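You operate a simulated robot arm through the tools that you are given. There is no shell and no other tool. Be economical: measure what you need, move in short steps, check, and stop when the job is done.

The job below is to be done with a simulated robot arm. You get a single attempt, and the scene is never put back.

JOB
Vent the filter, then free the four clamps and open the lid.
Fine: leave the vent open and the other levers as they are.

Only the result counts: the job must be done as asked and must still hold three seconds after the hand-in. Knocking over, shifting, dropping, spilling or breaking anything else fails it. A push-on lid holds only when it is set on centred and level and pressed home; a screw cap is set on level and turned clockwise until tight.

ROBOT AND FRAMES
A 7-joint arm with a two-finger gripper, on a carriage that runs on a rail from [-513, 954] to [330, -614] (x, y) and turns from -191 to 141 degrees about z. Base frame: it is fixed where the carriage stands at the start and does not move with it; the origin is on the floor, on the carriage's upright axis, x ahead of it, y to its left, z up. Lengths are in mm, angles in degrees, forces in N, time in s.
With the tool pointing down near the work surface it reaches from about 340 to 780 mm from the robot's upright axis, wherever it stands. Its first joint turns from -166.0 to 166.0 degrees. Places, roughly: back left clamp [1000, -600, 900]; back right clamp [800, -200, 900]; black funnel lever [700, -700, 900]; crank [1100, 100, 500]; front left clamp [1200, -500, 900]; front right clamp [1000, -200, 900]; green selector lever [500, 900, 800]; red vent lever [900, -100, 900]; round steel lid [1000, -400, 900]; yellow drain lever [700, 300, 700]. Payload 2.45 kg.
The TCP is the grasp point, 23 mm short of the fingertips. In the tool frame z runs along the fingers and y along their closing line. The gripper opens to 72 mm. The gripper's body begins 40 mm behind the TCP.
Orientation is told as [roll, pitch, yaw] about the base's x, y, z axes, in that order, counted from this pose: with the fingers straight down and closing along the base's y, the tool's x points along the base's -x, its y along +y and its z along -z.

CONTROLS
- The arm moves only by the tool jog_arm. Its argument "deltas" is a list of rows, each a list of 7 numbers: the closure, from 0 (fully open) to 1 (shut), then the shift along the tool's x, y, z in mm, then the turn, a rotation vector about the tool's x, y, z in degrees. In form: [[grip, x, y, z, rx, ry, rz], ...]. A call has 1 to 10 rows; each row is the pose to reach, as a shift and turn from the pose commanded when the call began, along the tool's axes at that moment. Rows are played at 5 a second. More than 50 mm and 8.6 degrees between two rows, or a gripper value outside its range, and nothing of the call is played. A pose out of reach is approached as far as the arm can. The call stops where the force on the tool passes 90 N (or 10 N more than at its start, if that is more) or the arm is blocked; 0.2 s more then pass. The fingers move at their own pace (about 72 mm/s each) and stop on an object; they squeeze with about 31 N. The grip force told is the motor's: it shows also when the fingers shut on nothing. Time passes only in rows, and 0.2 s behind the last, so rows that repeat a pose let the fingers close. The reply holds the time, the measured pose of the TCP, the force on the tool along the base axes, the opening and the grip force, in the units named above and with some noise, with the torque about the TCP (base axes, N m) and any sound that the robot's microphone picked up.
- Cameras (640 x 400 px; columns grow to the right, rows downward): "scene" is now at [26.5, 153.9, 1541]; the picture's right is [-0.32, -0.95, 0.00], its down [-0.40, 0.13, -0.91] and it looks along [0.86, -0.29, -0.42] (base axes); focal length 272 px, centre (320, 200). "wrist" rides on the gripper at [78, 17, -66] in the tool frame; the picture's right is [-0.22, 0.98, 0.00], its down [-0.56, -0.12, -0.82] and it looks along [-0.80, -0.18, 0.57] (tool axes); focal length 234 px, centre (320, 200). There is no depth. A picture from a camera that has moved, and an enlarged one, comes with that camera's place and axes in the base frame and with its lens.
- capture(camera): a new picture of that camera. The clock stands still meanwhile.
- raise_lower(by): slides the trunk up (or, below 0, down) by that many mm; the arm and the scene camera ride with it, the base frame stays. It gives what a move gives, with no picture.
- base_move(legs): drives the robot by 1 to 6 legs, each [ahead, left, turn to the left] in mm, mm and degrees, along the robot's own axes; the way and the turn of a leg run together, so that a leg with both is an arc; at most 1500 mm and 180 degrees a leg. The arm and the cameras ride along, it lands a little off, and it stops where it bumps. It keeps to its track: a leg is cut to what the track allows. It gives what a move gives.
- pan_tilt(pan, tilt): turns the head with the scene camera to pan (to the left, within 155 degrees either way) and tilt (down, from -29 to 69), counted from straight ahead of the robot. It gives what a move gives.
- inspect(camera, box): a new picture of the part [left, top, right, bottom] of that camera's present view, enlarged. The clock stands still meanwhile.
- close_job(): hands the job in; it is judged then, once.

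Go step by step. Nothing tells you exact positions but the pictures and the camera data: compare them with the known pose of the tool, close in by small moves and look again before you grip or let go. The budget is 120 turns and 98 pictures, counting those below and the enlarged ones. Unless the task says otherwise, let go and move clear before handing in, and close with one line.

The tools are called after "Emit:" as a command line: name --pt "numbers of a row" for each row, then --argument value for the rest, lists and objects as JSON in quotes. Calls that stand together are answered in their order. jog_arm: Moves the arm, as the interface text tells. Its arguments: {"type":"object","properties":{"deltas":{"type":"array","items":{"type":"array","items":{"type":"number"}}}},"required":["deltas"]} The other tools are called the same way: raise_lower (by) slides the trunk up or down; base_move (legs) drives the base; pan_tilt (pan, tilt) turns the head that bears the scene camera; capture (camera) takes a picture; inspect (camera, box) takes an enlarged picture of a part of a camera's view; close_job () hands the job in.

At the start:

```text
time_s: 0.0
tool_pos: [385.2, -87.3, 1437.1]
orientation: [0.0, 0.0, 0.0]
wrist_force: [0.9, -0.2, -0.7]
torque: [0.0, -0.02, 0.01]
finger_gap: 71.9
finger_force: 0.0
trunk travel left (down, up): [-515.0, 75.0]
robot x, y, heading: [3.6, -0.3, 0.2]
head pan, tilt: [-18.5, 25.1]
```

scene: 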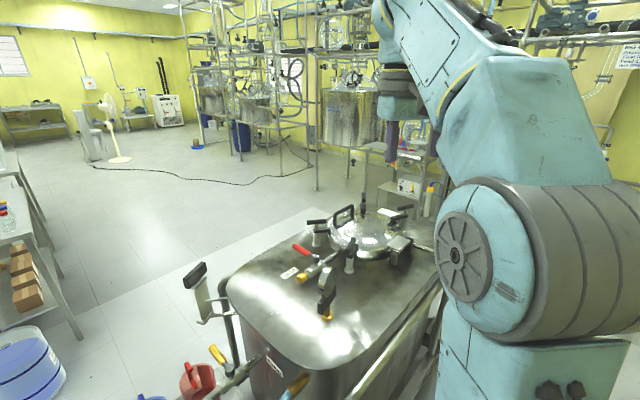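
wrist: 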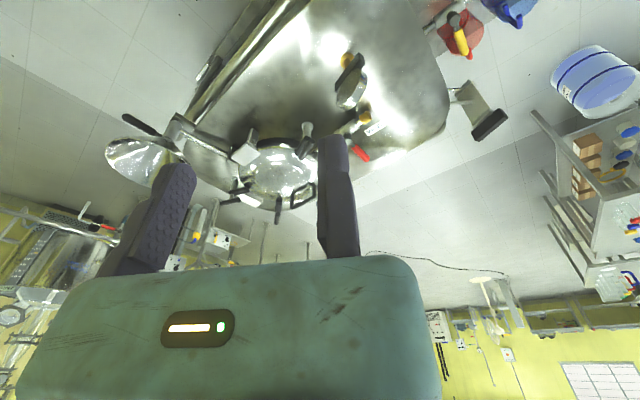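

I see a steel tank with a round lid, four clamps around it and a red vent lever. I'll take enlarged views first.

Emit:
inspect --camera "scene" --box '[280, 180, 440, 280]'

Emit:
inspect --camera "scene" --box '[180, 180, 480, 368]'

Emit:
inspect --camera "wrist" --box '[100, 40, 420, 240]'

```text
4.00 times, centred on (360, 230) of scene
camera zoom: at [26.5, 153.9, 1541.0], right [-0.32, -0.95, 0.0], down [-0.4, 0.13, -0.91], along [0.86, -0.29, -0.42], focal length 1090 px, centre (160, 80)
```

zoom: 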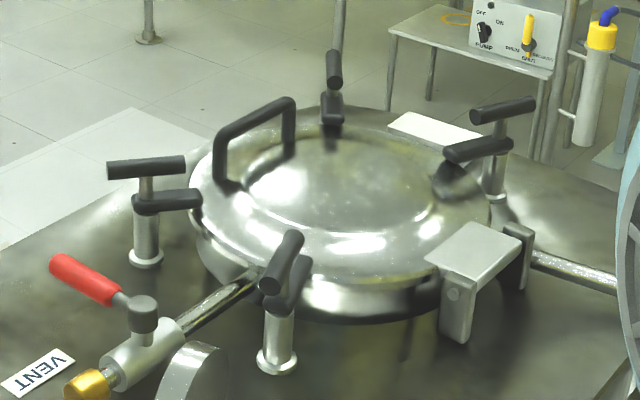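

```text
2.13 times, centred on (330, 274) of scene
camera zoom: at [26.5, 153.9, 1541.0], right [-0.32, -0.95, 0.0], down [-0.4, 0.13, -0.91], along [0.86, -0.29, -0.42], focal length 580 px, centre (299, 43)
```

zoom: 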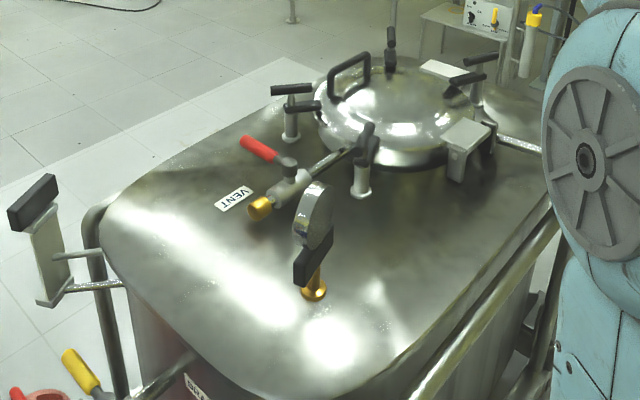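

```text
2.00 times, centred on (260, 140) of wrist
camera zoom: at [307.8, -68.6, 1503.7], right [0.22, 0.98, 0.0], down [0.56, -0.12, 0.82], along [0.8, -0.18, -0.57], focal length 468 px, centre (440, 320)
```

zoom: 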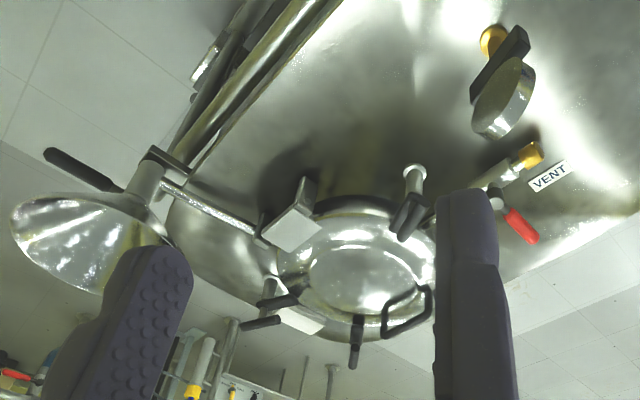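

The four clamps look like posts with T-bars, each with a catch arm over the lid rim. The hinge is on the robot's side, with the lid handle opposite. I'll drive along the rail toward the tank and look again.

Emit:
base_move --legs '[[142, -264, 0], [142, -264, 0]]'

Emit:
pan_tilt --pan 5 --tilt 35

Emit:
capture --camera "scene"

Emit:
capture --camera "wrist"

```text
time_s: 3.7
tool_pos: [670.7, -615.3, 1437.8]
orientation: [0.0, 0.0, 0.3]
wrist_force: [0.6, -0.2, -0.4]
torque: [-0.01, -0.01, 0.0]
finger_gap: 71.8
finger_force: 0.1
trunk travel left (down, up): [-515.0, 75.0]
robot x, y, heading: [287.4, -529.4, 0.0]
head pan, tilt: [-18.5, 25.1]
```

```text
time_s: 4.6
tool_pos: [670.4, -616.0, 1437.5]
orientation: [0.0, 0.0, 0.2]
wrist_force: [-0.5, 0.3, -0.8]
torque: [-0.01, -0.02, 0.0]
finger_gap: 72.2
finger_force: 0.1
trunk travel left (down, up): [-515.0, 75.0]
robot x, y, heading: [283.5, -533.0, 0.2]
head pan, tilt: [5.0, 35.0]
```

```text
92 pictures are left
camera scene: at [311.4, -340.1, 1525.3], right [0.09, -1.0, 0.0], down [-0.57, -0.05, -0.82], along [0.82, 0.08, -0.57], focal length 272 px, centre (320, 200)
```

scene: 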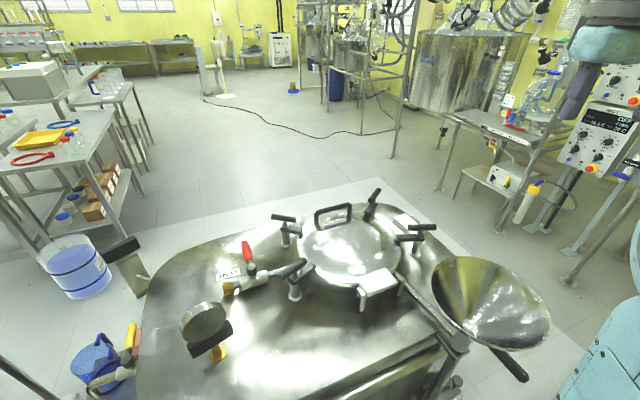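

```text
91 pictures are left
camera wrist: at [593.9, -597.8, 1503.7], right [0.21, 0.98, 0.0], down [0.56, -0.12, 0.82], along [0.8, -0.17, -0.57], focal length 234 px, centre (320, 200)
```

wrist: 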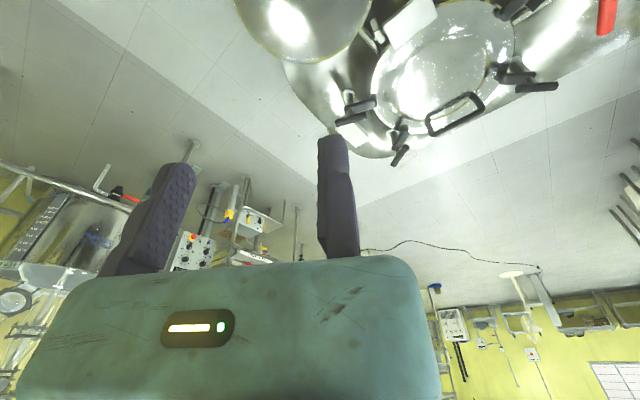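

The view is clear. I'll enlarge the lid area to locate the parts.

Emit:
inspect --camera "scene" --box '[200, 180, 456, 340]'

Emit:
inspect --camera "scene" --box '[210, 225, 322, 295]'

Emit:
inspect --camera "wrist" --box '[300, 0, 620, 200]'

```text
2.50 times, centred on (328, 260) of scene
camera zoom: at [311.4, -340.1, 1525.3], right [0.09, -1.0, 0.0], down [-0.57, -0.05, -0.82], along [0.82, 0.08, -0.57], focal length 681 px, centre (300, 50)
```

zoom: 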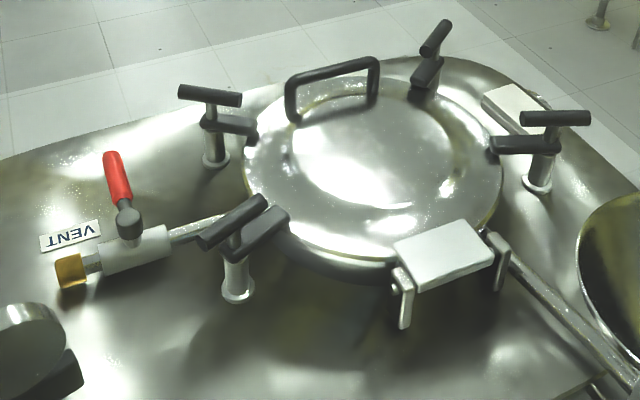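

```text
5.71 times, centred on (266, 260) of scene
camera zoom: at [311.4, -340.1, 1525.3], right [0.09, -1.0, 0.0], down [-0.57, -0.05, -0.82], along [0.82, 0.08, -0.57], focal length 1557 px, centre (629, -143)
```

zoom: 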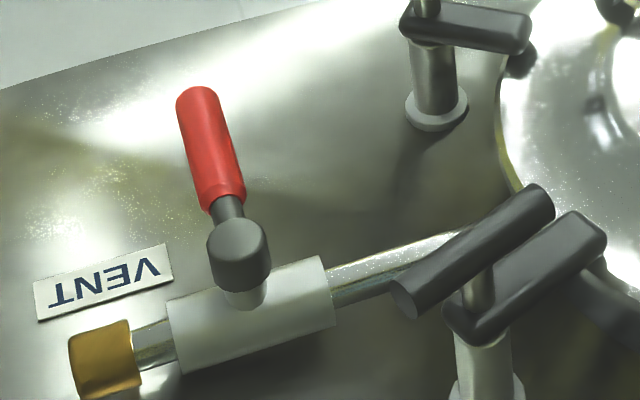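

```text
2.00 times, centred on (460, 100) of wrist
camera zoom: at [593.9, -597.8, 1503.7], right [0.21, 0.98, 0.0], down [0.56, -0.12, 0.82], along [0.8, -0.17, -0.57], focal length 468 px, centre (40, 400)
```

zoom: 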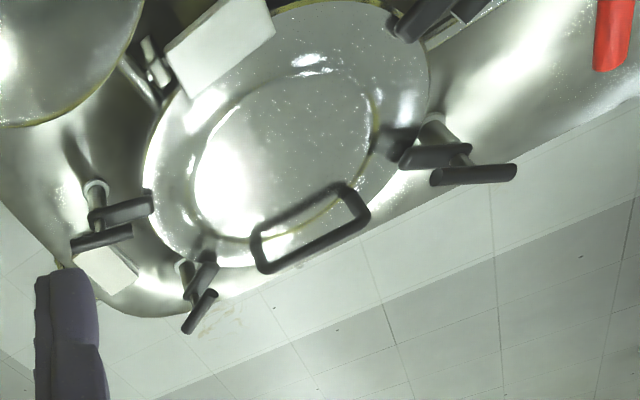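

My estimates from the two views are:
- Vent pivot: (826,-94,910), with the lever pointing at about 29° across its pipe, so it is closed.
- Clamp bars, all at z about 954: A (1008,-156), B (1178,-466), C (798,-222), D (1004,-604).
- Lid handle: (1080,-315,952).

I'll turn toward the vent and lower the trunk.

Emit:
base_move --legs '[[0, 0, 29]]'

Emit:
raise_lower --by -200

Emit:
pan_tilt --pan -10 --tilt 35

Emit:
capture --camera "scene"

```text
time_s: 6.4
tool_pos: [664.0, -422.9, 1437.1]
orientation: [0.0, 0.0, 28.7]
wrist_force: [-0.2, 0.5, 0.2]
torque: [0.0, 0.0, 0.02]
finger_gap: 72.0
finger_force: 0.0
trunk travel left (down, up): [-515.0, 75.0]
robot x, y, heading: [284.8, -534.0, 28.6]
head pan, tilt: [5.0, 35.0]
```

```text
time_s: 8.6
tool_pos: [663.7, -421.7, 1236.8]
orientation: [0.0, 0.0, 28.7]
wrist_force: [0.5, 0.0, 0.2]
torque: [0.02, 0.01, 0.05]
finger_gap: 71.7
finger_force: 0.0
trunk travel left (down, up): [-315.0, 275.0]
robot x, y, heading: [289.6, -532.0, 28.6]
head pan, tilt: [5.0, 35.0]
```

```text
time_s: 9.3
tool_pos: [664.4, -423.3, 1236.7]
orientation: [0.0, 0.0, 28.7]
wrist_force: [0.1, -0.8, -0.4]
torque: [0.01, 0.0, -0.03]
finger_gap: 71.8
finger_force: 0.0
trunk travel left (down, up): [-315.0, 275.0]
robot x, y, heading: [285.3, -528.7, 28.8]
head pan, tilt: [-10.0, 35.0]
```

```text
87 pictures are left
camera scene: at [226.8, -371.1, 1325.3], right [0.32, -0.95, 0.0], down [-0.54, -0.18, -0.82], along [0.78, 0.26, -0.57], focal length 272 px, centre (320, 200)
```

scene: 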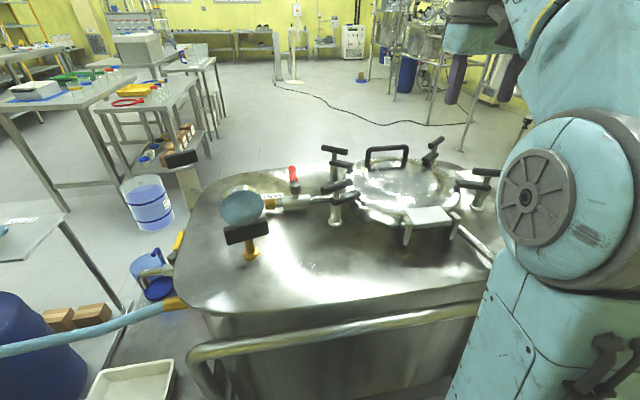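

The gauge post at about (620,-58) is well left of the path. The tool yaw already matches the lever, so I'll move above it with the gripper half open.

Emit:
jog_arm --pt "0 -36 21 15 0 0 0" --pt "0 -73 42 30 0 0 0" --pt "0 -109 63 45 0 0 0" --pt "0 -146 84 60 0 0 0" --pt "0 -182 105 75 0 0 0" --pt "0 -219 127 90 0 0 0" --pt "0 -255 148 105 0 0 0" --pt "0 -292 169 120 0 0 0" --pt "0 -328 190 135 0 0 0" --pt "0 -365 211 150 0 0 0"

Emit:
capture --camera "wrist"

Emit:
capture --camera "scene"

```text
time_s: 11.5
tool_pos: [820.6, -130.4, 1062.5]
orientation: [0.1, -0.3, 28.8]
wrist_force: [1.4, 0.5, -0.5]
torque: [0.04, 0.05, 0.0]
finger_gap: 72.0
finger_force: 0.0
out of reach, approached as far as the arm can: row 6, 7, 8, 9, 10
trunk travel left (down, up): [-315.0, 275.0]
robot x, y, heading: [282.0, -532.3, 28.5]
head pan, tilt: [-10.0, 35.0]
```

```text
86 pictures are left
camera wrist: at [744.8, -151.5, 1128.7], right [-0.28, 0.96, 0.0], down [0.55, 0.16, 0.82], along [0.79, 0.23, -0.57], focal length 234 px, centre (320, 200)
```

wrist: 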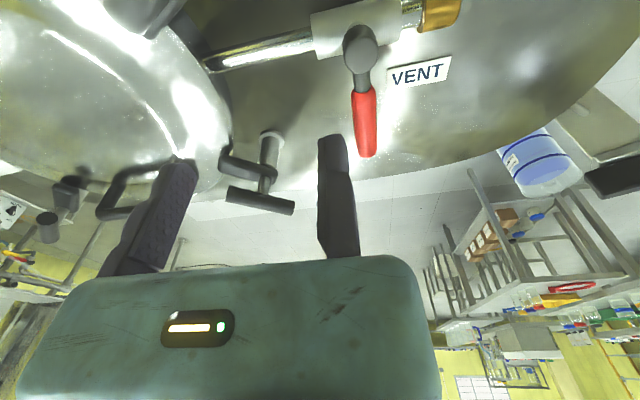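

```text
85 pictures are left
camera scene: at [227.5, -371.1, 1325.5], right [0.32, -0.95, 0.0], down [-0.54, -0.18, -0.82], along [0.78, 0.26, -0.57], focal length 272 px, centre (320, 200)
```

scene: 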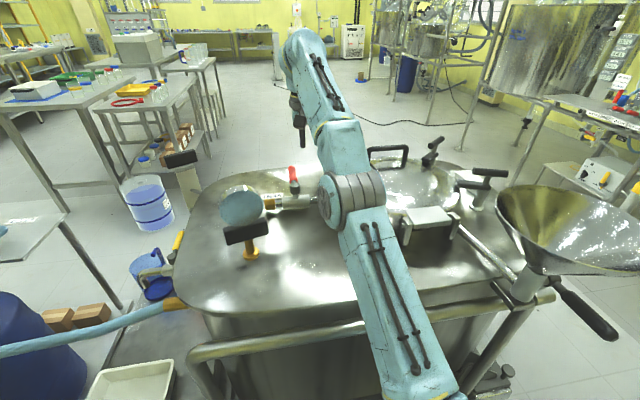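

The arm fell short at this height, so I'll continue lower, where the reach should be better.

Emit:
jog_arm --pt "0.2 -10 3 40 0 0 0" --pt "0.2 -40 13 70 0 0 0" --pt "0.2 -70 23 85 0 0 0" --pt "0.2 -87 29 85 0 0 0"

Emit:
capture --camera "wrist"

```text
time_s: 12.5
tool_pos: [834.2, -75.6, 985.2]
orientation: [0.2, -0.2, 28.6]
wrist_force: [0.4, 0.8, 0.1]
torque: [0.01, 0.01, 0.03]
finger_gap: 57.7
finger_force: 0.0
out of reach, approached as far as the arm can: row 2, 3, 4
trunk travel left (down, up): [-315.0, 275.0]
robot x, y, heading: [287.4, -532.9, 28.7]
head pan, tilt: [-10.0, 35.0]
```

```text
84 pictures are left
camera wrist: at [758.0, -95.7, 1051.4], right [-0.28, 0.96, 0.0], down [0.55, 0.16, 0.82], along [0.79, 0.23, -0.57], focal length 234 px, centre (320, 200)
```

wrist: 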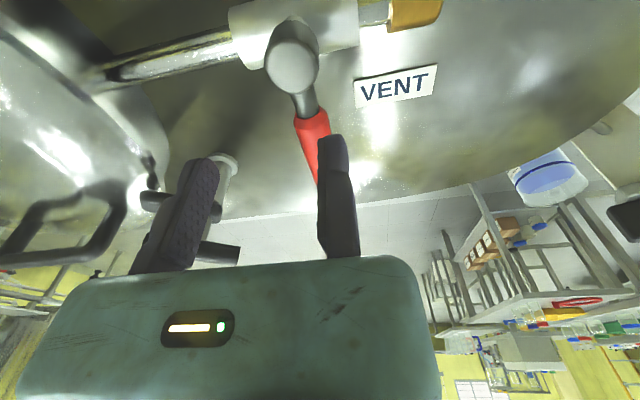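

Reach is limited because the shoulder sits too low. I'll raise the trunk back by 200 and then lower the tool.

Emit:
raise_lower --by 200

Emit:
jog_arm --pt "0.2 -10 3 40 0 0 0" --pt "0.2 -18 5 85 0 0 0" --pt "0.2 -26 8 130 0 0 0" --pt "0.2 -34 12 170 0 0 0" --pt "0.2 -40 12 205 0 0 0"

Emit:
capture --camera "wrist"

Emit:
capture --camera "scene"

```text
time_s: 14.7
tool_pos: [835.1, -75.3, 1186.8]
orientation: [0.1, -0.3, 28.7]
wrist_force: [0.1, -0.1, 0.4]
torque: [0.0, 0.0, 0.0]
finger_gap: 57.8
finger_force: 0.0
trunk travel left (down, up): [-515.0, 75.0]
robot x, y, heading: [289.4, -525.7, 28.8]
head pan, tilt: [-10.0, 35.0]
```

```text
time_s: 15.9
tool_pos: [883.0, -30.4, 981.3]
orientation: [0.0, -0.2, 28.6]
wrist_force: [0.2, -0.3, -0.5]
torque: [0.0, -0.03, -0.01]
finger_gap: 57.3
finger_force: 0.1
out of reach, approached as far as the arm can: row 1, 2, 3, 4, 5
trunk travel left (down, up): [-515.0, 75.0]
robot x, y, heading: [283.3, -530.3, 28.7]
head pan, tilt: [-10.0, 35.0]
```

```text
83 pictures are left
camera wrist: at [807.1, -52.2, 1048.4], right [-0.28, 0.96, 0.0], down [0.55, 0.16, 0.82], along [0.79, 0.23, -0.57], focal length 234 px, centre (320, 200)
```

wrist: 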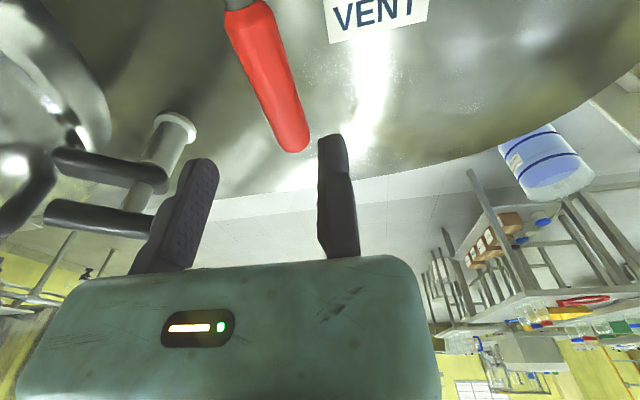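

```text
82 pictures are left
camera scene: at [226.8, -371.1, 1525.4], right [0.32, -0.95, 0.0], down [-0.54, -0.18, -0.82], along [0.78, 0.26, -0.57], focal length 272 px, centre (320, 200)
```

scene: 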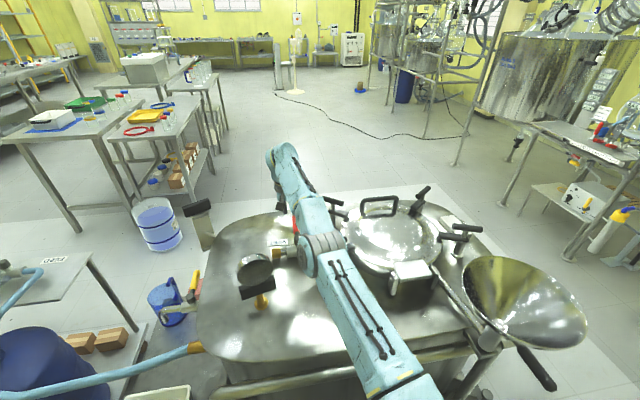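

The lever tip measures at (933,-38), which agrees with my estimate. I'll shift over the lever and descend to straddle it.

Emit:
jog_arm --pt "0.2 5 -14 10 0 0 0" --pt "0.2 10 -28 20 0 0 0" --pt "0.2 10 -28 50 0 0 0" --pt "0.2 10 -28 65 0 0 0"

Emit:
capture --camera "wrist"

```text
time_s: 16.9
tool_pos: [903.9, -45.9, 944.1]
orientation: [0.4, -1.6, 28.6]
wrist_force: [-4.6, -1.4, 73.9]
torque: [-0.27, 0.61, 0.08]
finger_gap: 57.6
finger_force: 0.0
out of reach, approached as far as the arm can: row 1, 2, 3, 4
trunk travel left (down, up): [-515.0, 75.0]
robot x, y, heading: [279.8, -528.4, 28.7]
head pan, tilt: [-10.0, 35.0]
```

```text
81 pictures are left
camera wrist: at [826.2, -68.6, 1008.9], right [-0.28, 0.96, 0.01], down [0.53, 0.14, 0.83], along [0.8, 0.24, -0.55], focal length 234 px, centre (320, 200)
```

wrist: 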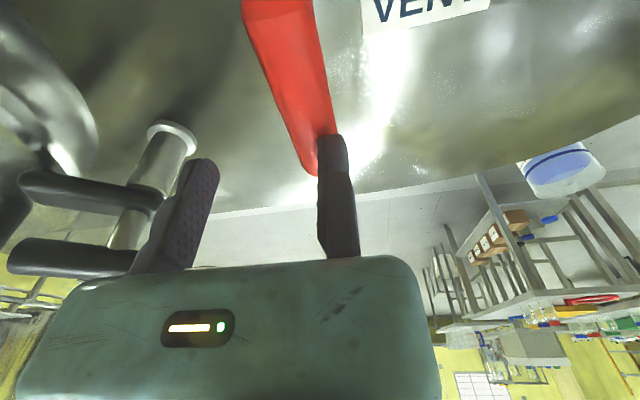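

Contact force showed up sooner than expected, and the fingers look offset from the nominal TCP in the picture. I'll lift and close the fingers to see where they meet.

Emit:
jog_arm --pt "0.2 0 0 -40 0 0 0" --pt "0.6 0 0 -80 0 0 0" --pt "1 0 0 -80 0 0 0" --pt "1 0 0 -80 0 0 0" --pt "1 0 0 -80 0 0 0"

Emit:
capture --camera "wrist"

Emit:
inspect --camera "scene" --box '[220, 130, 380, 230]'

```text
time_s: 18.1
tool_pos: [892.2, -45.1, 1004.6]
orientation: [0.1, -0.3, 28.7]
wrist_force: [-0.4, -0.1, -0.2]
torque: [0.02, -0.02, -0.02]
finger_gap: 0.0
finger_force: 28.9
out of reach, approached as far as the arm can: row 1, 2, 3, 4, 5
trunk travel left (down, up): [-515.0, 75.0]
robot x, y, heading: [284.7, -531.0, 28.8]
head pan, tilt: [-10.0, 35.0]
```

```text
80 pictures are left
camera wrist: at [817.0, -66.5, 1071.4], right [-0.28, 0.96, 0.0], down [0.55, 0.16, 0.82], along [0.79, 0.23, -0.57], focal length 234 px, centre (320, 200)
```

wrist: 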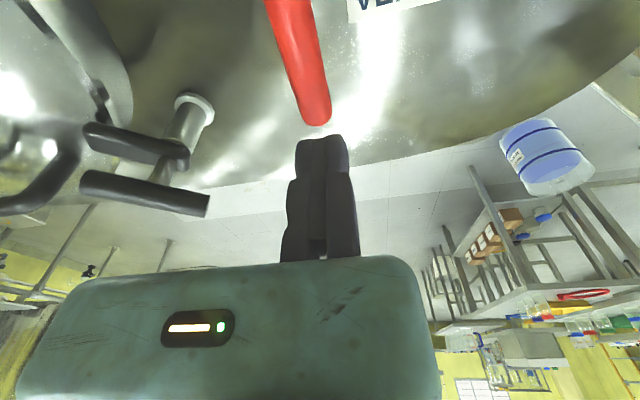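

```text
4.00 times, centred on (300, 180) of scene
camera zoom: at [227.0, -371.0, 1525.3], right [0.32, -0.95, 0.0], down [-0.54, -0.18, -0.82], along [0.78, 0.26, -0.57], focal length 1090 px, centre (400, 280)
```

zoom: 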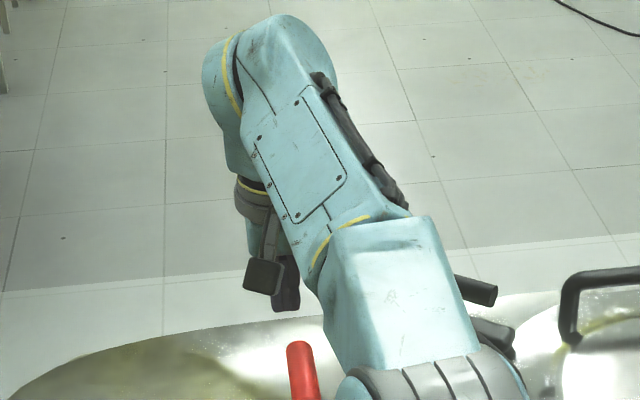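

The +y finger stays at the TCP line and only the −y finger travels, so an open grip is centred half the gap to −y. I'll reposition to straddle with that offset.

Emit:
jog_arm --pt "0.5 12 18 0 0 0 0" --pt "0.2 12 18 0 0 0 0" --pt "0.2 12 18 0 0 0 0" --pt "0.2 12 18 20 0 0 0"

Emit:
capture --camera "wrist"

```text
time_s: 19.1
tool_pos: [878.4, -28.4, 990.6]
orientation: [0.0, -0.3, 28.7]
wrist_force: [-0.5, -1.4, -0.1]
torque: [0.02, -0.03, 0.01]
finger_gap: 57.6
finger_force: 0.0
out of reach, approached as far as the arm can: row 1, 2, 3, 4
trunk travel left (down, up): [-515.0, 75.0]
robot x, y, heading: [286.2, -529.9, 28.6]
head pan, tilt: [-10.0, 35.0]
```

```text
78 pictures are left
camera wrist: at [803.2, -49.9, 1055.9], right [-0.28, 0.96, 0.0], down [0.55, 0.16, 0.82], along [0.79, 0.23, -0.57], focal length 234 px, centre (320, 200)
```

wrist: 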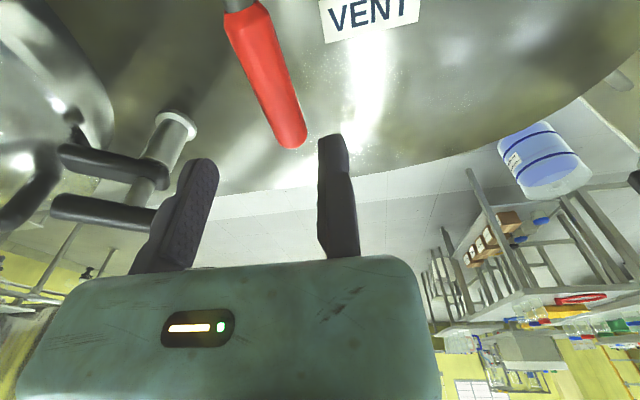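

Emit:
jog_arm --pt "0.2 15 0 10 0 0 0" --pt "0.2 25 0 40 0 0 0" --pt "0.2 25 0 65 0 0 0" --pt "0.2 25 0 75 0 0 0"

Emit:
capture --camera "wrist"

```text
time_s: 20.1
tool_pos: [883.4, -19.2, 925.9]
orientation: [0.1, -0.2, 28.7]
wrist_force: [0.7, 0.2, 0.5]
torque: [-0.03, 0.0, 0.01]
finger_gap: 57.5
finger_force: 0.1
out of reach, approached as far as the arm can: row 1, 2, 3, 4
trunk travel left (down, up): [-515.0, 75.0]
robot x, y, heading: [288.4, -531.6, 28.4]
head pan, tilt: [-10.0, 35.0]
```

```text
77 pictures are left
camera wrist: at [807.4, -40.4, 992.3], right [-0.28, 0.96, 0.0], down [0.55, 0.16, 0.82], along [0.79, 0.23, -0.57], focal length 234 px, centre (320, 200)
```

wrist: 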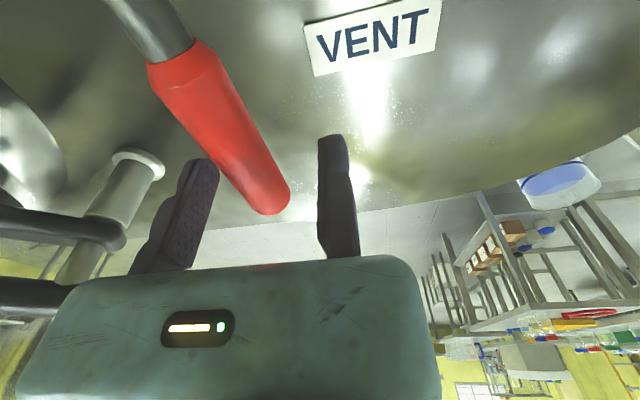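

The lever is now between the fingers. I'll try a gentle push toward −y (clockwise) and watch the force.

Emit:
jog_arm --pt "0.2 12 0 10 0 0 0" --pt "0.2 20 -15 10 0 0 0" --pt "0.2 20 -25 10 0 0 0" --pt "0.2 20 -33 10 0 0 0"

Emit:
capture --camera "wrist"

```text
time_s: 21.1
tool_pos: [900.2, -37.1, 918.4]
orientation: [0.1, -0.1, 28.8]
wrist_force: [0.2, 1.7, 0.2]
torque: [0.03, 0.0, 0.01]
finger_gap: 57.6
finger_force: 0.2
out of reach, approached as far as the arm can: row 1, 2, 3, 4
trunk travel left (down, up): [-515.0, 75.0]
robot x, y, heading: [286.4, -531.8, 28.8]
head pan, tilt: [-10.0, 35.0]
```

```text
76 pictures are left
camera wrist: at [824.4, -59.2, 984.9], right [-0.28, 0.96, 0.0], down [0.55, 0.16, 0.82], along [0.79, 0.23, -0.57], focal length 234 px, centre (320, 200)
```

wrist: 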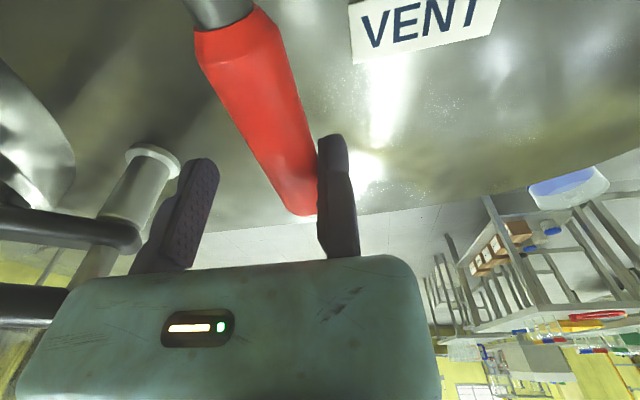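

Emit:
jog_arm --pt "0.2 20 -5 0 0 0 0" --pt "0.2 30 -12 0 0 0 0" --pt "0.2 35 -20 0 0 0 0" --pt "0.2 40 -28 0 0 0 0"

Emit:
capture --camera "wrist"

```text
time_s: 22.1
tool_pos: [901.4, -37.4, 918.9]
orientation: [0.5, 0.2, 29.3]
wrist_force: [-31.4, 42.0, -20.8]
torque: [0.49, 0.3, -0.41]
finger_gap: 57.6
finger_force: 0.1
out of reach, approached as far as the arm can: row 1, 2, 3, 4
trunk travel left (down, up): [-515.0, 75.0]
robot x, y, heading: [287.9, -526.2, 28.8]
head pan, tilt: [-10.0, 35.0]
```

```text
75 pictures are left
camera wrist: at [826.4, -60.8, 987.4], right [-0.29, 0.96, 0.01], down [0.55, 0.16, 0.82], along [0.78, 0.24, -0.58], focal length 234 px, centre (320, 200)
```

wrist: 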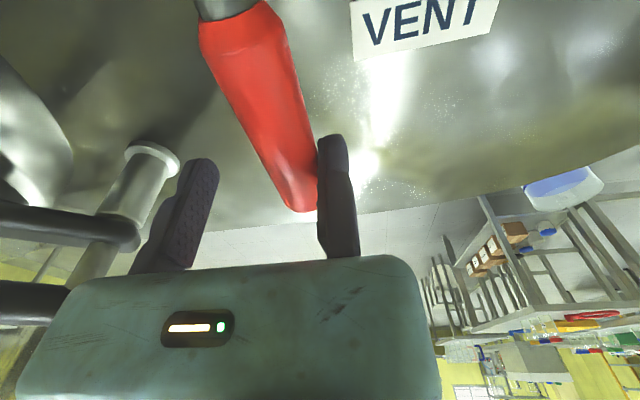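

Clockwise is blocked: about 55 N and no motion. I'll back off and try the other way with the −y finger.

Emit:
jog_arm --pt "0.2 20 15 0 0 0 0" --pt "0.5 25 28 0 0 0 0" --pt "0.6 25 28 0 0 0 0" --pt "0.6 25 33 0 0 0 0" --pt "0.6 25 40 0 0 0 0"

Emit:
capture --camera "wrist"

```text
time_s: 23.3
tool_pos: [879.7, -14.8, 924.7]
orientation: [-0.1, -0.3, 28.6]
wrist_force: [1.9, -1.0, 1.2]
torque: [-0.08, -0.05, 0.27]
finger_gap: 30.7
finger_force: 21.9
out of reach, approached as far as the arm can: row 1, 2, 3, 4, 5
trunk travel left (down, up): [-515.0, 75.0]
robot x, y, heading: [287.7, -532.3, 28.6]
head pan, tilt: [-10.0, 35.0]
```

```text
74 pictures are left
camera wrist: at [803.5, -35.8, 991.5], right [-0.28, 0.96, 0.0], down [0.55, 0.16, 0.82], along [0.79, 0.23, -0.57], focal length 234 px, centre (320, 200)
```

wrist: 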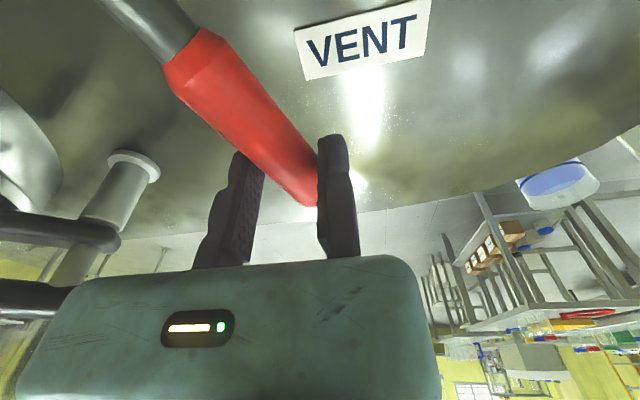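

The lever turns counter-clockwise easily. Next I'll pull slightly toward the pivot so the commanded pose is back within reach.

Emit:
jog_arm --pt "0.6 8 0 0 0 0 0" --pt "0.6 16 0 0 0 0 0" --pt "0.6 24 0 0 0 0 0"

```text
time_s: 24.1
tool_pos: [878.5, -12.7, 924.9]
orientation: [0.1, -0.2, 28.8]
wrist_force: [6.6, -14.7, -2.3]
torque: [-0.26, -0.16, 1.33]
finger_gap: 30.1
finger_force: 44.8
out of reach, approached as far as the arm can: row 1, 2, 3
trunk travel left (down, up): [-515.0, 75.0]
robot x, y, heading: [287.6, -530.1, 28.4]
head pan, tilt: [-10.0, 35.0]
```

Emit:
jog_arm --pt "0.6 12 0 0 0 0 0" --pt "0.6 24 0 0 0 0 0" --pt "0.6 36 0 0 0 0 0"

```text
time_s: 24.9
tool_pos: [875.4, -7.8, 925.3]
orientation: [0.1, -0.1, 28.7]
wrist_force: [14.0, -10.9, -11.7]
torque: [0.52, -0.58, 1.61]
finger_gap: 31.8
finger_force: 45.1
out of reach, approached as far as the arm can: row 1, 2, 3
trunk travel left (down, up): [-515.0, 75.0]
robot x, y, heading: [285.7, -530.1, 28.7]
head pan, tilt: [-10.0, 35.0]
```

Emit:
jog_arm --pt "0.35 20 5 0 0 0 0" --pt "0.35 40 5 0 0 0 0" --pt "0.35 60 5 0 0 0 0" --pt "0.35 60 5 0 0 0 0"

Emit:
capture --camera "wrist"

Emit:
capture --camera "scene"

```text
time_s: 25.9
tool_pos: [857.9, 7.5, 932.6]
orientation: [0.1, -0.2, 28.7]
wrist_force: [0.6, 0.2, 0.0]
torque: [0.0, 0.01, 0.03]
finger_gap: 47.0
finger_force: 0.0
out of reach, approached as far as the arm can: row 1, 2, 3, 4
trunk travel left (down, up): [-515.0, 75.0]
robot x, y, heading: [286.9, -531.3, 28.7]
head pan, tilt: [-10.0, 35.0]
```

```text
73 pictures are left
camera wrist: at [781.6, -13.8, 1000.0], right [-0.28, 0.96, 0.0], down [0.55, 0.16, 0.82], along [0.79, 0.23, -0.57], focal length 234 px, centre (320, 200)
```

wrist: 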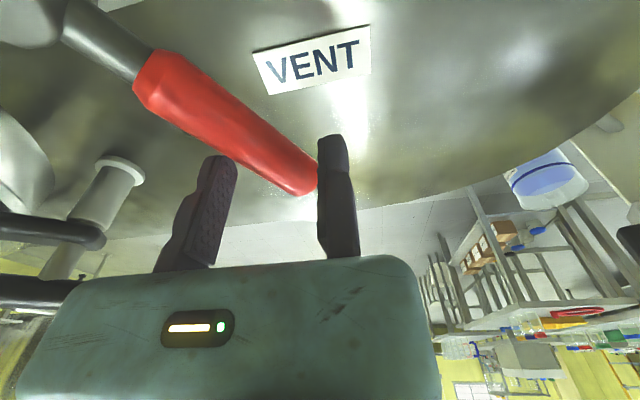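

```text
72 pictures are left
camera scene: at [226.8, -371.1, 1525.3], right [0.32, -0.95, 0.0], down [-0.54, -0.18, -0.82], along [0.78, 0.26, -0.57], focal length 272 px, centre (320, 200)
```

scene: 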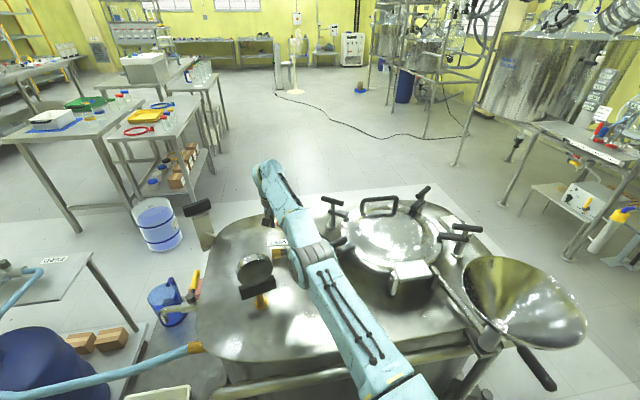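

The commanded pose is still well beyond the reach sphere. I'll lift clear and retract radially until the warning disappears.

Emit:
jog_arm --pt "0.35 0 0 -40 0 0 0" --pt "0.35 10 -2 -75 0 0 0" --pt "0.35 50 -12 -80 0 0 0" --pt "0.35 90 -22 -80 0 0 0" --pt "0.35 130 -32 -80 0 0 0"

```text
time_s: 27.1
tool_pos: [844.4, -9.2, 1038.3]
orientation: [0.0, -0.2, 28.6]
wrist_force: [0.1, -0.8, 0.0]
torque: [0.02, -0.02, 0.04]
finger_gap: 46.9
finger_force: 0.1
out of reach, approached as far as the arm can: row 1, 3, 4, 5
trunk travel left (down, up): [-515.0, 75.0]
robot x, y, heading: [288.9, -532.4, 28.6]
head pan, tilt: [-10.0, 35.0]
```

Emit:
jog_arm --pt "0.35 20 0 0 0 0 0" --pt "0.35 40 0 0 0 0 0" --pt "0.35 60 0 0 0 0 0" --pt "0.35 80 0 0 0 0 0"

```text
time_s: 28.1
tool_pos: [826.1, 5.3, 1051.9]
orientation: [0.1, -0.3, 28.8]
wrist_force: [-0.4, -0.3, -0.4]
torque: [-0.03, 0.01, -0.01]
finger_gap: 46.9
finger_force: 0.1
out of reach, approached as far as the arm can: row 1, 2, 3, 4
trunk travel left (down, up): [-515.0, 75.0]
robot x, y, heading: [286.7, -531.4, 28.5]
head pan, tilt: [-10.0, 35.0]
```

It looks stuck near the straight-arm singularity. I'll ask for a larger retract at this safe height.

Emit:
jog_arm --pt "0.35 20 -20 -35 0 0 0" --pt "0.35 50 -40 -60 0 0 0" --pt "0.35 90 -50 -80 0 0 0" --pt "0.35 130 -60 -90 0 0 0" --pt "0.35 170 -70 -100 0 0 0" --pt "0.35 210 -80 -100 0 0 0"

Emit:
capture --camera "scene"

```text
time_s: 29.5
tool_pos: [793.0, -48.0, 1202.1]
orientation: [0.1, -0.2, 28.7]
wrist_force: [-0.6, 1.6, 0.2]
torque: [0.01, 0.01, 0.01]
finger_gap: 46.6
finger_force: 0.1
out of reach, approached as far as the arm can: row 1, 2, 3, 4, 5, 6
trunk travel left (down, up): [-515.0, 75.0]
robot x, y, heading: [284.0, -531.2, 28.8]
head pan, tilt: [-10.0, 35.0]
```

```text
71 pictures are left
camera scene: at [226.9, -371.1, 1525.3], right [0.32, -0.95, 0.0], down [-0.54, -0.18, -0.82], along [0.78, 0.26, -0.57], focal length 272 px, centre (320, 200)
```

scene: 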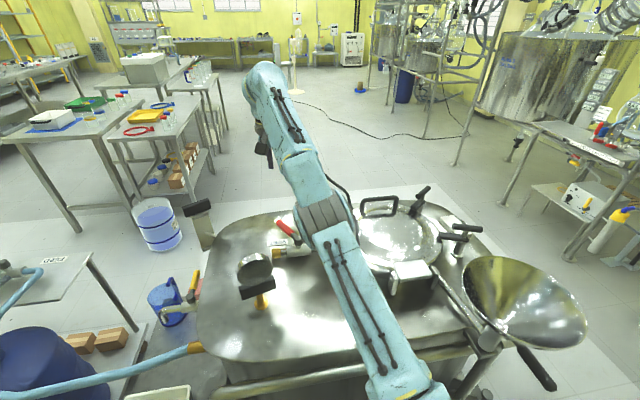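

Emit:
jog_arm --pt "0.35 30 -27 0 0 0 0" --pt "0.35 60 -54 0 0 0 0" --pt "0.35 90 -81 0 0 0 0" --pt "0.35 120 -108 0 0 0 0" --pt "0.35 150 -135 0 0 0 0" --pt "0.35 180 -162 0 0 0 0" --pt "0.35 210 -189 0 0 0 0" --pt "0.35 240 -216 0 0 0 0"

```text
time_s: 31.3
tool_pos: [690.4, -354.3, 1198.5]
orientation: [0.2, -0.3, 28.7]
wrist_force: [0.0, -0.1, -0.3]
torque: [-0.04, 0.01, 0.01]
finger_gap: 46.6
finger_force: 0.1
out of reach, approached as far as the arm can: row 1, 2, 3
trunk travel left (down, up): [-515.0, 75.0]
robot x, y, heading: [285.0, -528.9, 29.1]
head pan, tilt: [-10.0, 35.0]
```

The arm is free of the singularity. I'll stay short of full stretch and tilt the fingers 25° outward to gain reach.

Emit:
jog_arm --pt "1 0 0 0 0 -8.3 0" --pt "1 0 0 0 0 -16.6 0" --pt "1 0 0 0 0 -25 0" --pt "1 0 0 0 0 -25 0"

```text
time_s: 32.3
tool_pos: [688.9, -355.5, 1198.5]
orientation: [0.0, -25.4, 28.7]
wrist_force: [0.0, 0.7, -1.1]
torque: [0.01, 0.01, 0.0]
finger_gap: 0.2
finger_force: 28.6
trunk travel left (down, up): [-515.0, 75.0]
robot x, y, heading: [284.9, -530.6, 28.7]
head pan, tilt: [-10.0, 35.0]
```

Emit:
jog_arm --pt "1 -20.4 17.8 35.7 0 0 0" --pt "1 -40.9 35.6 71.4 0 0 0" --pt "1 -61.3 53.3 107.1 0 0 0" --pt "1 -81.8 71.1 142.8 0 0 0" --pt "1 -102.2 88.9 178.6 0 0 0" --pt "1 -122.7 106.7 214.3 0 0 0" --pt "1 -143.1 124.4 250 0 0 0" --pt "1 -163.6 142.2 285.7 0 0 0" --pt "1 -184 160 321.4 0 0 0"

Emit:
capture --camera "wrist"

```text
time_s: 34.3
tool_pos: [878.9, -67.8, 984.2]
orientation: [0.2, -25.3, 28.7]
wrist_force: [0.5, 0.5, 0.0]
torque: [0.0, 0.02, 0.01]
finger_gap: 0.3
finger_force: 28.3
trunk travel left (down, up): [-515.0, 75.0]
robot x, y, heading: [284.2, -531.3, 28.7]
head pan, tilt: [-10.0, 35.0]
```

```text
70 pictures are left
camera wrist: at [785.6, -98.6, 1011.9], right [-0.3, 0.95, 0.09], down [0.2, -0.04, 0.98], along [0.93, 0.31, -0.18], focal length 234 px, centre (320, 200)
```

wrist: 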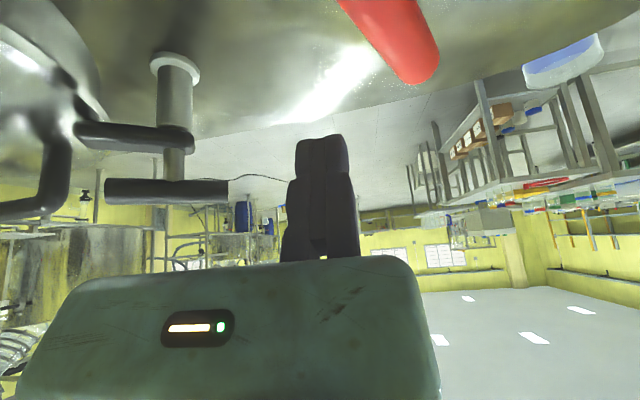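

The reach is fine with this tilt. I'll descend beside the lever's clockwise side and push it counter-clockwise around its arc.

Emit:
jog_arm --pt "1 14 0 30 0 0 0" --pt "1 27.9 0 59.8 0 0 0" --pt "1 30.9 6.4 58.4 0 0 0" --pt "1 33 16 57.4 0 0 0" --pt "1 35.5 26.3 56.3 0 0 0" --pt "1 45.9 42.8 51.4 0 0 0"

Emit:
capture --camera "wrist"

```text
time_s: 35.7
tool_pos: [840.6, -39.2, 921.0]
orientation: [0.1, -25.2, 28.8]
wrist_force: [0.0, 0.8, 1.2]
torque: [0.01, 0.06, -0.03]
finger_gap: 0.0
finger_force: 28.3
trunk travel left (down, up): [-515.0, 75.0]
robot x, y, heading: [284.7, -529.5, 28.9]
head pan, tilt: [-10.0, 35.0]
```

```text
69 pictures are left
camera wrist: at [747.1, -69.6, 948.4], right [-0.3, 0.95, 0.09], down [0.2, -0.04, 0.98], along [0.93, 0.31, -0.18], focal length 234 px, centre (320, 200)
```

wrist: 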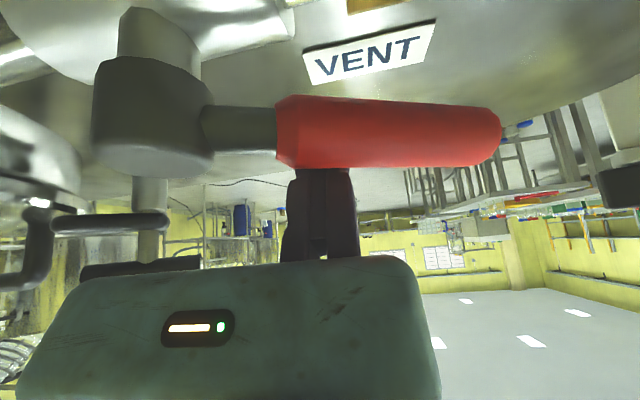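

The lever is following. I'll push it on to its stop.

Emit:
jog_arm --pt "1 8 5 -3.8 0 0 0" --pt "1 16.4 9.9 -7.6 0 0 0" --pt "1 20 11 -9.2 0 0 0" --pt "1 23.1 11.7 -10.8 0 0 0" --pt "1 27 12 -12.6 0 0 0"

Emit:
capture --camera "wrist"

```text
time_s: 36.9
tool_pos: [813.9, -42.5, 923.6]
orientation: [0.1, -25.7, 28.7]
wrist_force: [20.7, 15.0, 4.1]
torque: [0.26, -0.09, 0.01]
finger_gap: 5.8
finger_force: 28.4
trunk travel left (down, up): [-515.0, 75.0]
robot x, y, heading: [287.4, -529.4, 28.5]
head pan, tilt: [-10.0, 35.0]
```

```text
68 pictures are left
camera wrist: at [718.9, -73.3, 950.1], right [-0.3, 0.95, 0.1], down [0.19, -0.04, 0.98], along [0.94, 0.31, -0.17], focal length 234 px, centre (320, 200)
```

wrist: 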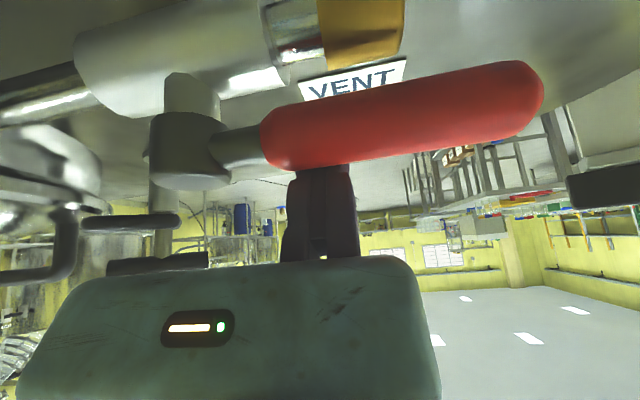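

The vent lever is at its stop at about 120°, parallel to the pipe, so the vent is open. I'll back off, lift and move above the outer end of clamp C's bar.

Emit:
jog_arm --pt "1 -18.1 0 8.5 0 0 0" --pt "1 -40 0 -35 0 0 0" --pt "1 -62.9 0 -75 0 0 0" --pt "1 -62.9 0 -87.6 0 0 0" --pt "1 -35 -25 -100 0 0 0" --pt "1 -7 -50 -113 0 0 0" --pt "1 20 -75 -127 0 0 0" --pt "1 48 -100 -140 0 0 0" --pt "1 76.2 -125.2 -152.5 0 0 0"

Emit:
capture --camera "wrist"

Emit:
inspect --camera "scene" --box '[230, 160, 486, 320]'

```text
time_s: 38.9
tool_pos: [751.8, -215.1, 1027.4]
orientation: [0.0, -25.2, 28.7]
wrist_force: [1.0, 0.8, -0.2]
torque: [0.03, -0.01, 0.01]
finger_gap: 0.0
finger_force: 28.5
trunk travel left (down, up): [-515.0, 75.0]
robot x, y, heading: [285.8, -530.3, 28.8]
head pan, tilt: [-10.0, 35.0]
```

```text
67 pictures are left
camera wrist: at [658.6, -247.5, 1055.0], right [-0.3, 0.95, 0.09], down [0.2, -0.04, 0.98], along [0.93, 0.31, -0.18], focal length 234 px, centre (320, 200)
```

wrist: 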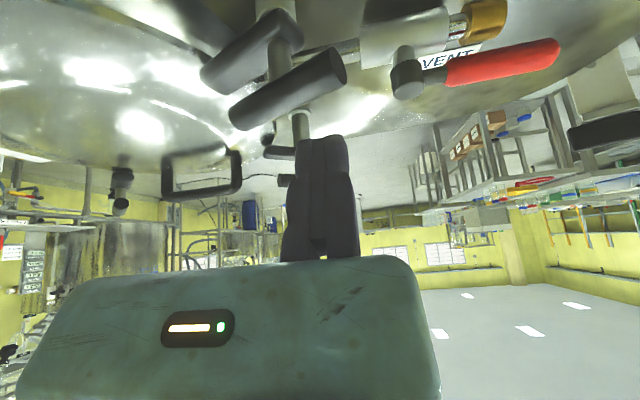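

```text
2.50 times, centred on (358, 240) of scene
camera zoom: at [226.9, -371.1, 1525.3], right [0.32, -0.95, 0.0], down [-0.54, -0.18, -0.82], along [0.78, 0.26, -0.57], focal length 681 px, centre (225, 100)
```

zoom: 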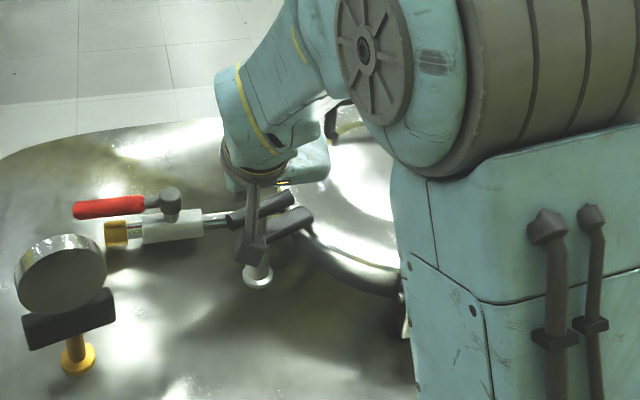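

The vent lever is seen lined up with its pipe. I'll descend behind clamp C's outer bar end and probe a push away from the robot (clockwise).

Emit:
jog_arm --pt "1 27 0 20 0 0 0" --pt "1 45.3 0 61.6 0 0 0" --pt "1 36 0 66 0 0 0" --pt "1 26.6 0 70.3 0 0 0" --pt "1 20 5 73 0 0 0" --pt "1 14.6 9.9 75.9 0 0 0"

Emit:
capture --camera "wrist"

```text
time_s: 40.3
tool_pos: [755.3, -211.9, 942.9]
orientation: [-0.2, -23.1, 28.2]
wrist_force: [-18.4, -10.1, -15.5]
torque: [-0.05, -0.22, 0.3]
finger_gap: 0.2
finger_force: 28.4
trunk travel left (down, up): [-515.0, 75.0]
robot x, y, heading: [284.1, -537.8, 28.7]
head pan, tilt: [-10.0, 35.0]
stopped in row 6: the force on the tool passed its limit at 95 N (the readings are from after the stop); the commanded pose is now the measured one
```

```text
65 pictures are left
camera wrist: at [662.5, -241.1, 973.7], right [-0.28, 0.96, 0.08], down [0.23, -0.02, 0.97], along [0.93, 0.29, -0.21], focal length 234 px, centre (320, 200)
```

wrist: 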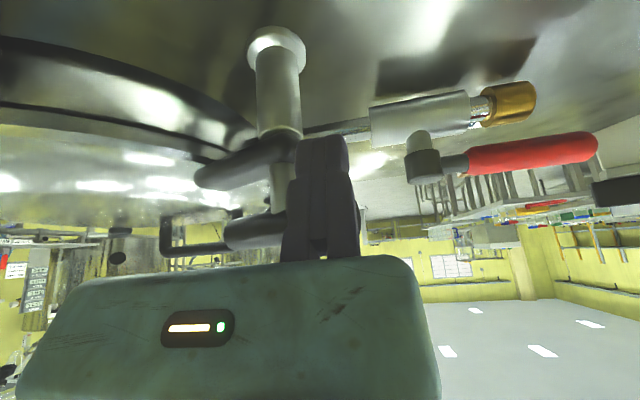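

Clockwise is blocked here. I'll go round to the inner end's near side and push it away, which turns the clamp counter-clockwise.

Emit:
jog_arm --pt "1 11 0 -4.7 0 0 0" --pt "1 -3 0 -40 0 0 0" --pt "1 -18.4 0 -73.7 0 0 0" --pt "1 -27 -38 -70 0 0 0" --pt "1 -35.2 -77.1 -66.5 0 0 0" --pt "1 -14.8 -77.1 -18.7 0 0 0" --pt "1 -33.5 -71 -10.8 0 0 0" --pt "1 -41 -70.5 -7.5 0 0 0" --pt "1 -48.5 -70.1 -4.4 0 0 0"

Emit:
capture --camera "wrist"

```text
refused: row 6 steps farther than a row can; nothing moved
```

```text
64 pictures are left
camera wrist: at [662.5, -241.1, 973.7], right [-0.28, 0.96, 0.08], down [0.23, -0.02, 0.97], along [0.93, 0.29, -0.21], focal length 234 px, centre (320, 200)
```

wrist: 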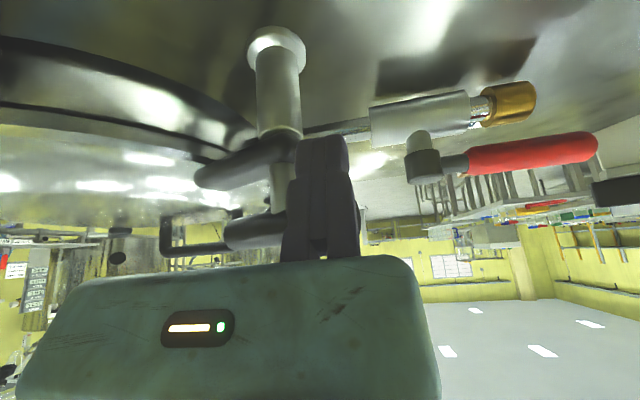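

Emit:
jog_arm --pt "1 11 0 -4.7 0 0 0" --pt "1 -3 0 -40 0 0 0" --pt "1 -18.4 0 -73.7 0 0 0" --pt "1 -27 -38 -70 0 0 0" --pt "1 -35.2 -77.1 -66.5 0 0 0" --pt "1 -25 -77.1 -42 0 0 0" --pt "1 -14.8 -77.1 -18.7 0 0 0" --pt "1 -33.5 -71 -10.8 0 0 0" --pt "1 -41 -70.5 -7.5 0 0 0" --pt "1 -48.5 -70.1 -4.4 0 0 0"

Emit:
capture --camera "wrist"

```text
time_s: 42.5
tool_pos: [829.8, -251.8, 969.2]
orientation: [-0.1, -23.9, 28.1]
wrist_force: [0.7, -0.2, -0.3]
torque: [0.0, -0.01, -0.02]
finger_gap: 0.0
finger_force: 28.0
trunk travel left (down, up): [-515.0, 75.0]
robot x, y, heading: [284.8, -532.8, 28.7]
head pan, tilt: [-10.0, 35.0]
```

```text
63 pictures are left
camera wrist: at [736.3, -281.0, 999.4], right [-0.28, 0.95, 0.09], down [0.22, -0.02, 0.98], along [0.93, 0.3, -0.2], focal length 234 px, centre (320, 200)
```

wrist: 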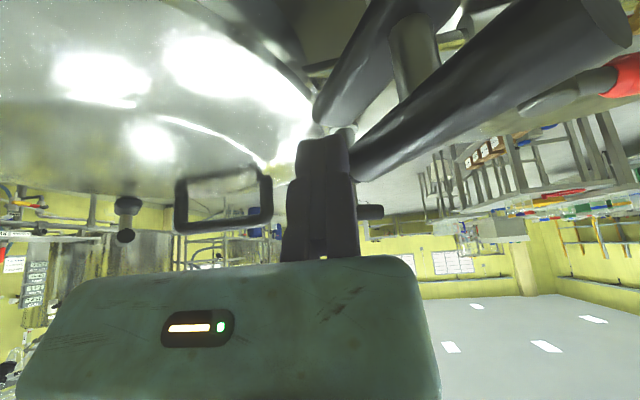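

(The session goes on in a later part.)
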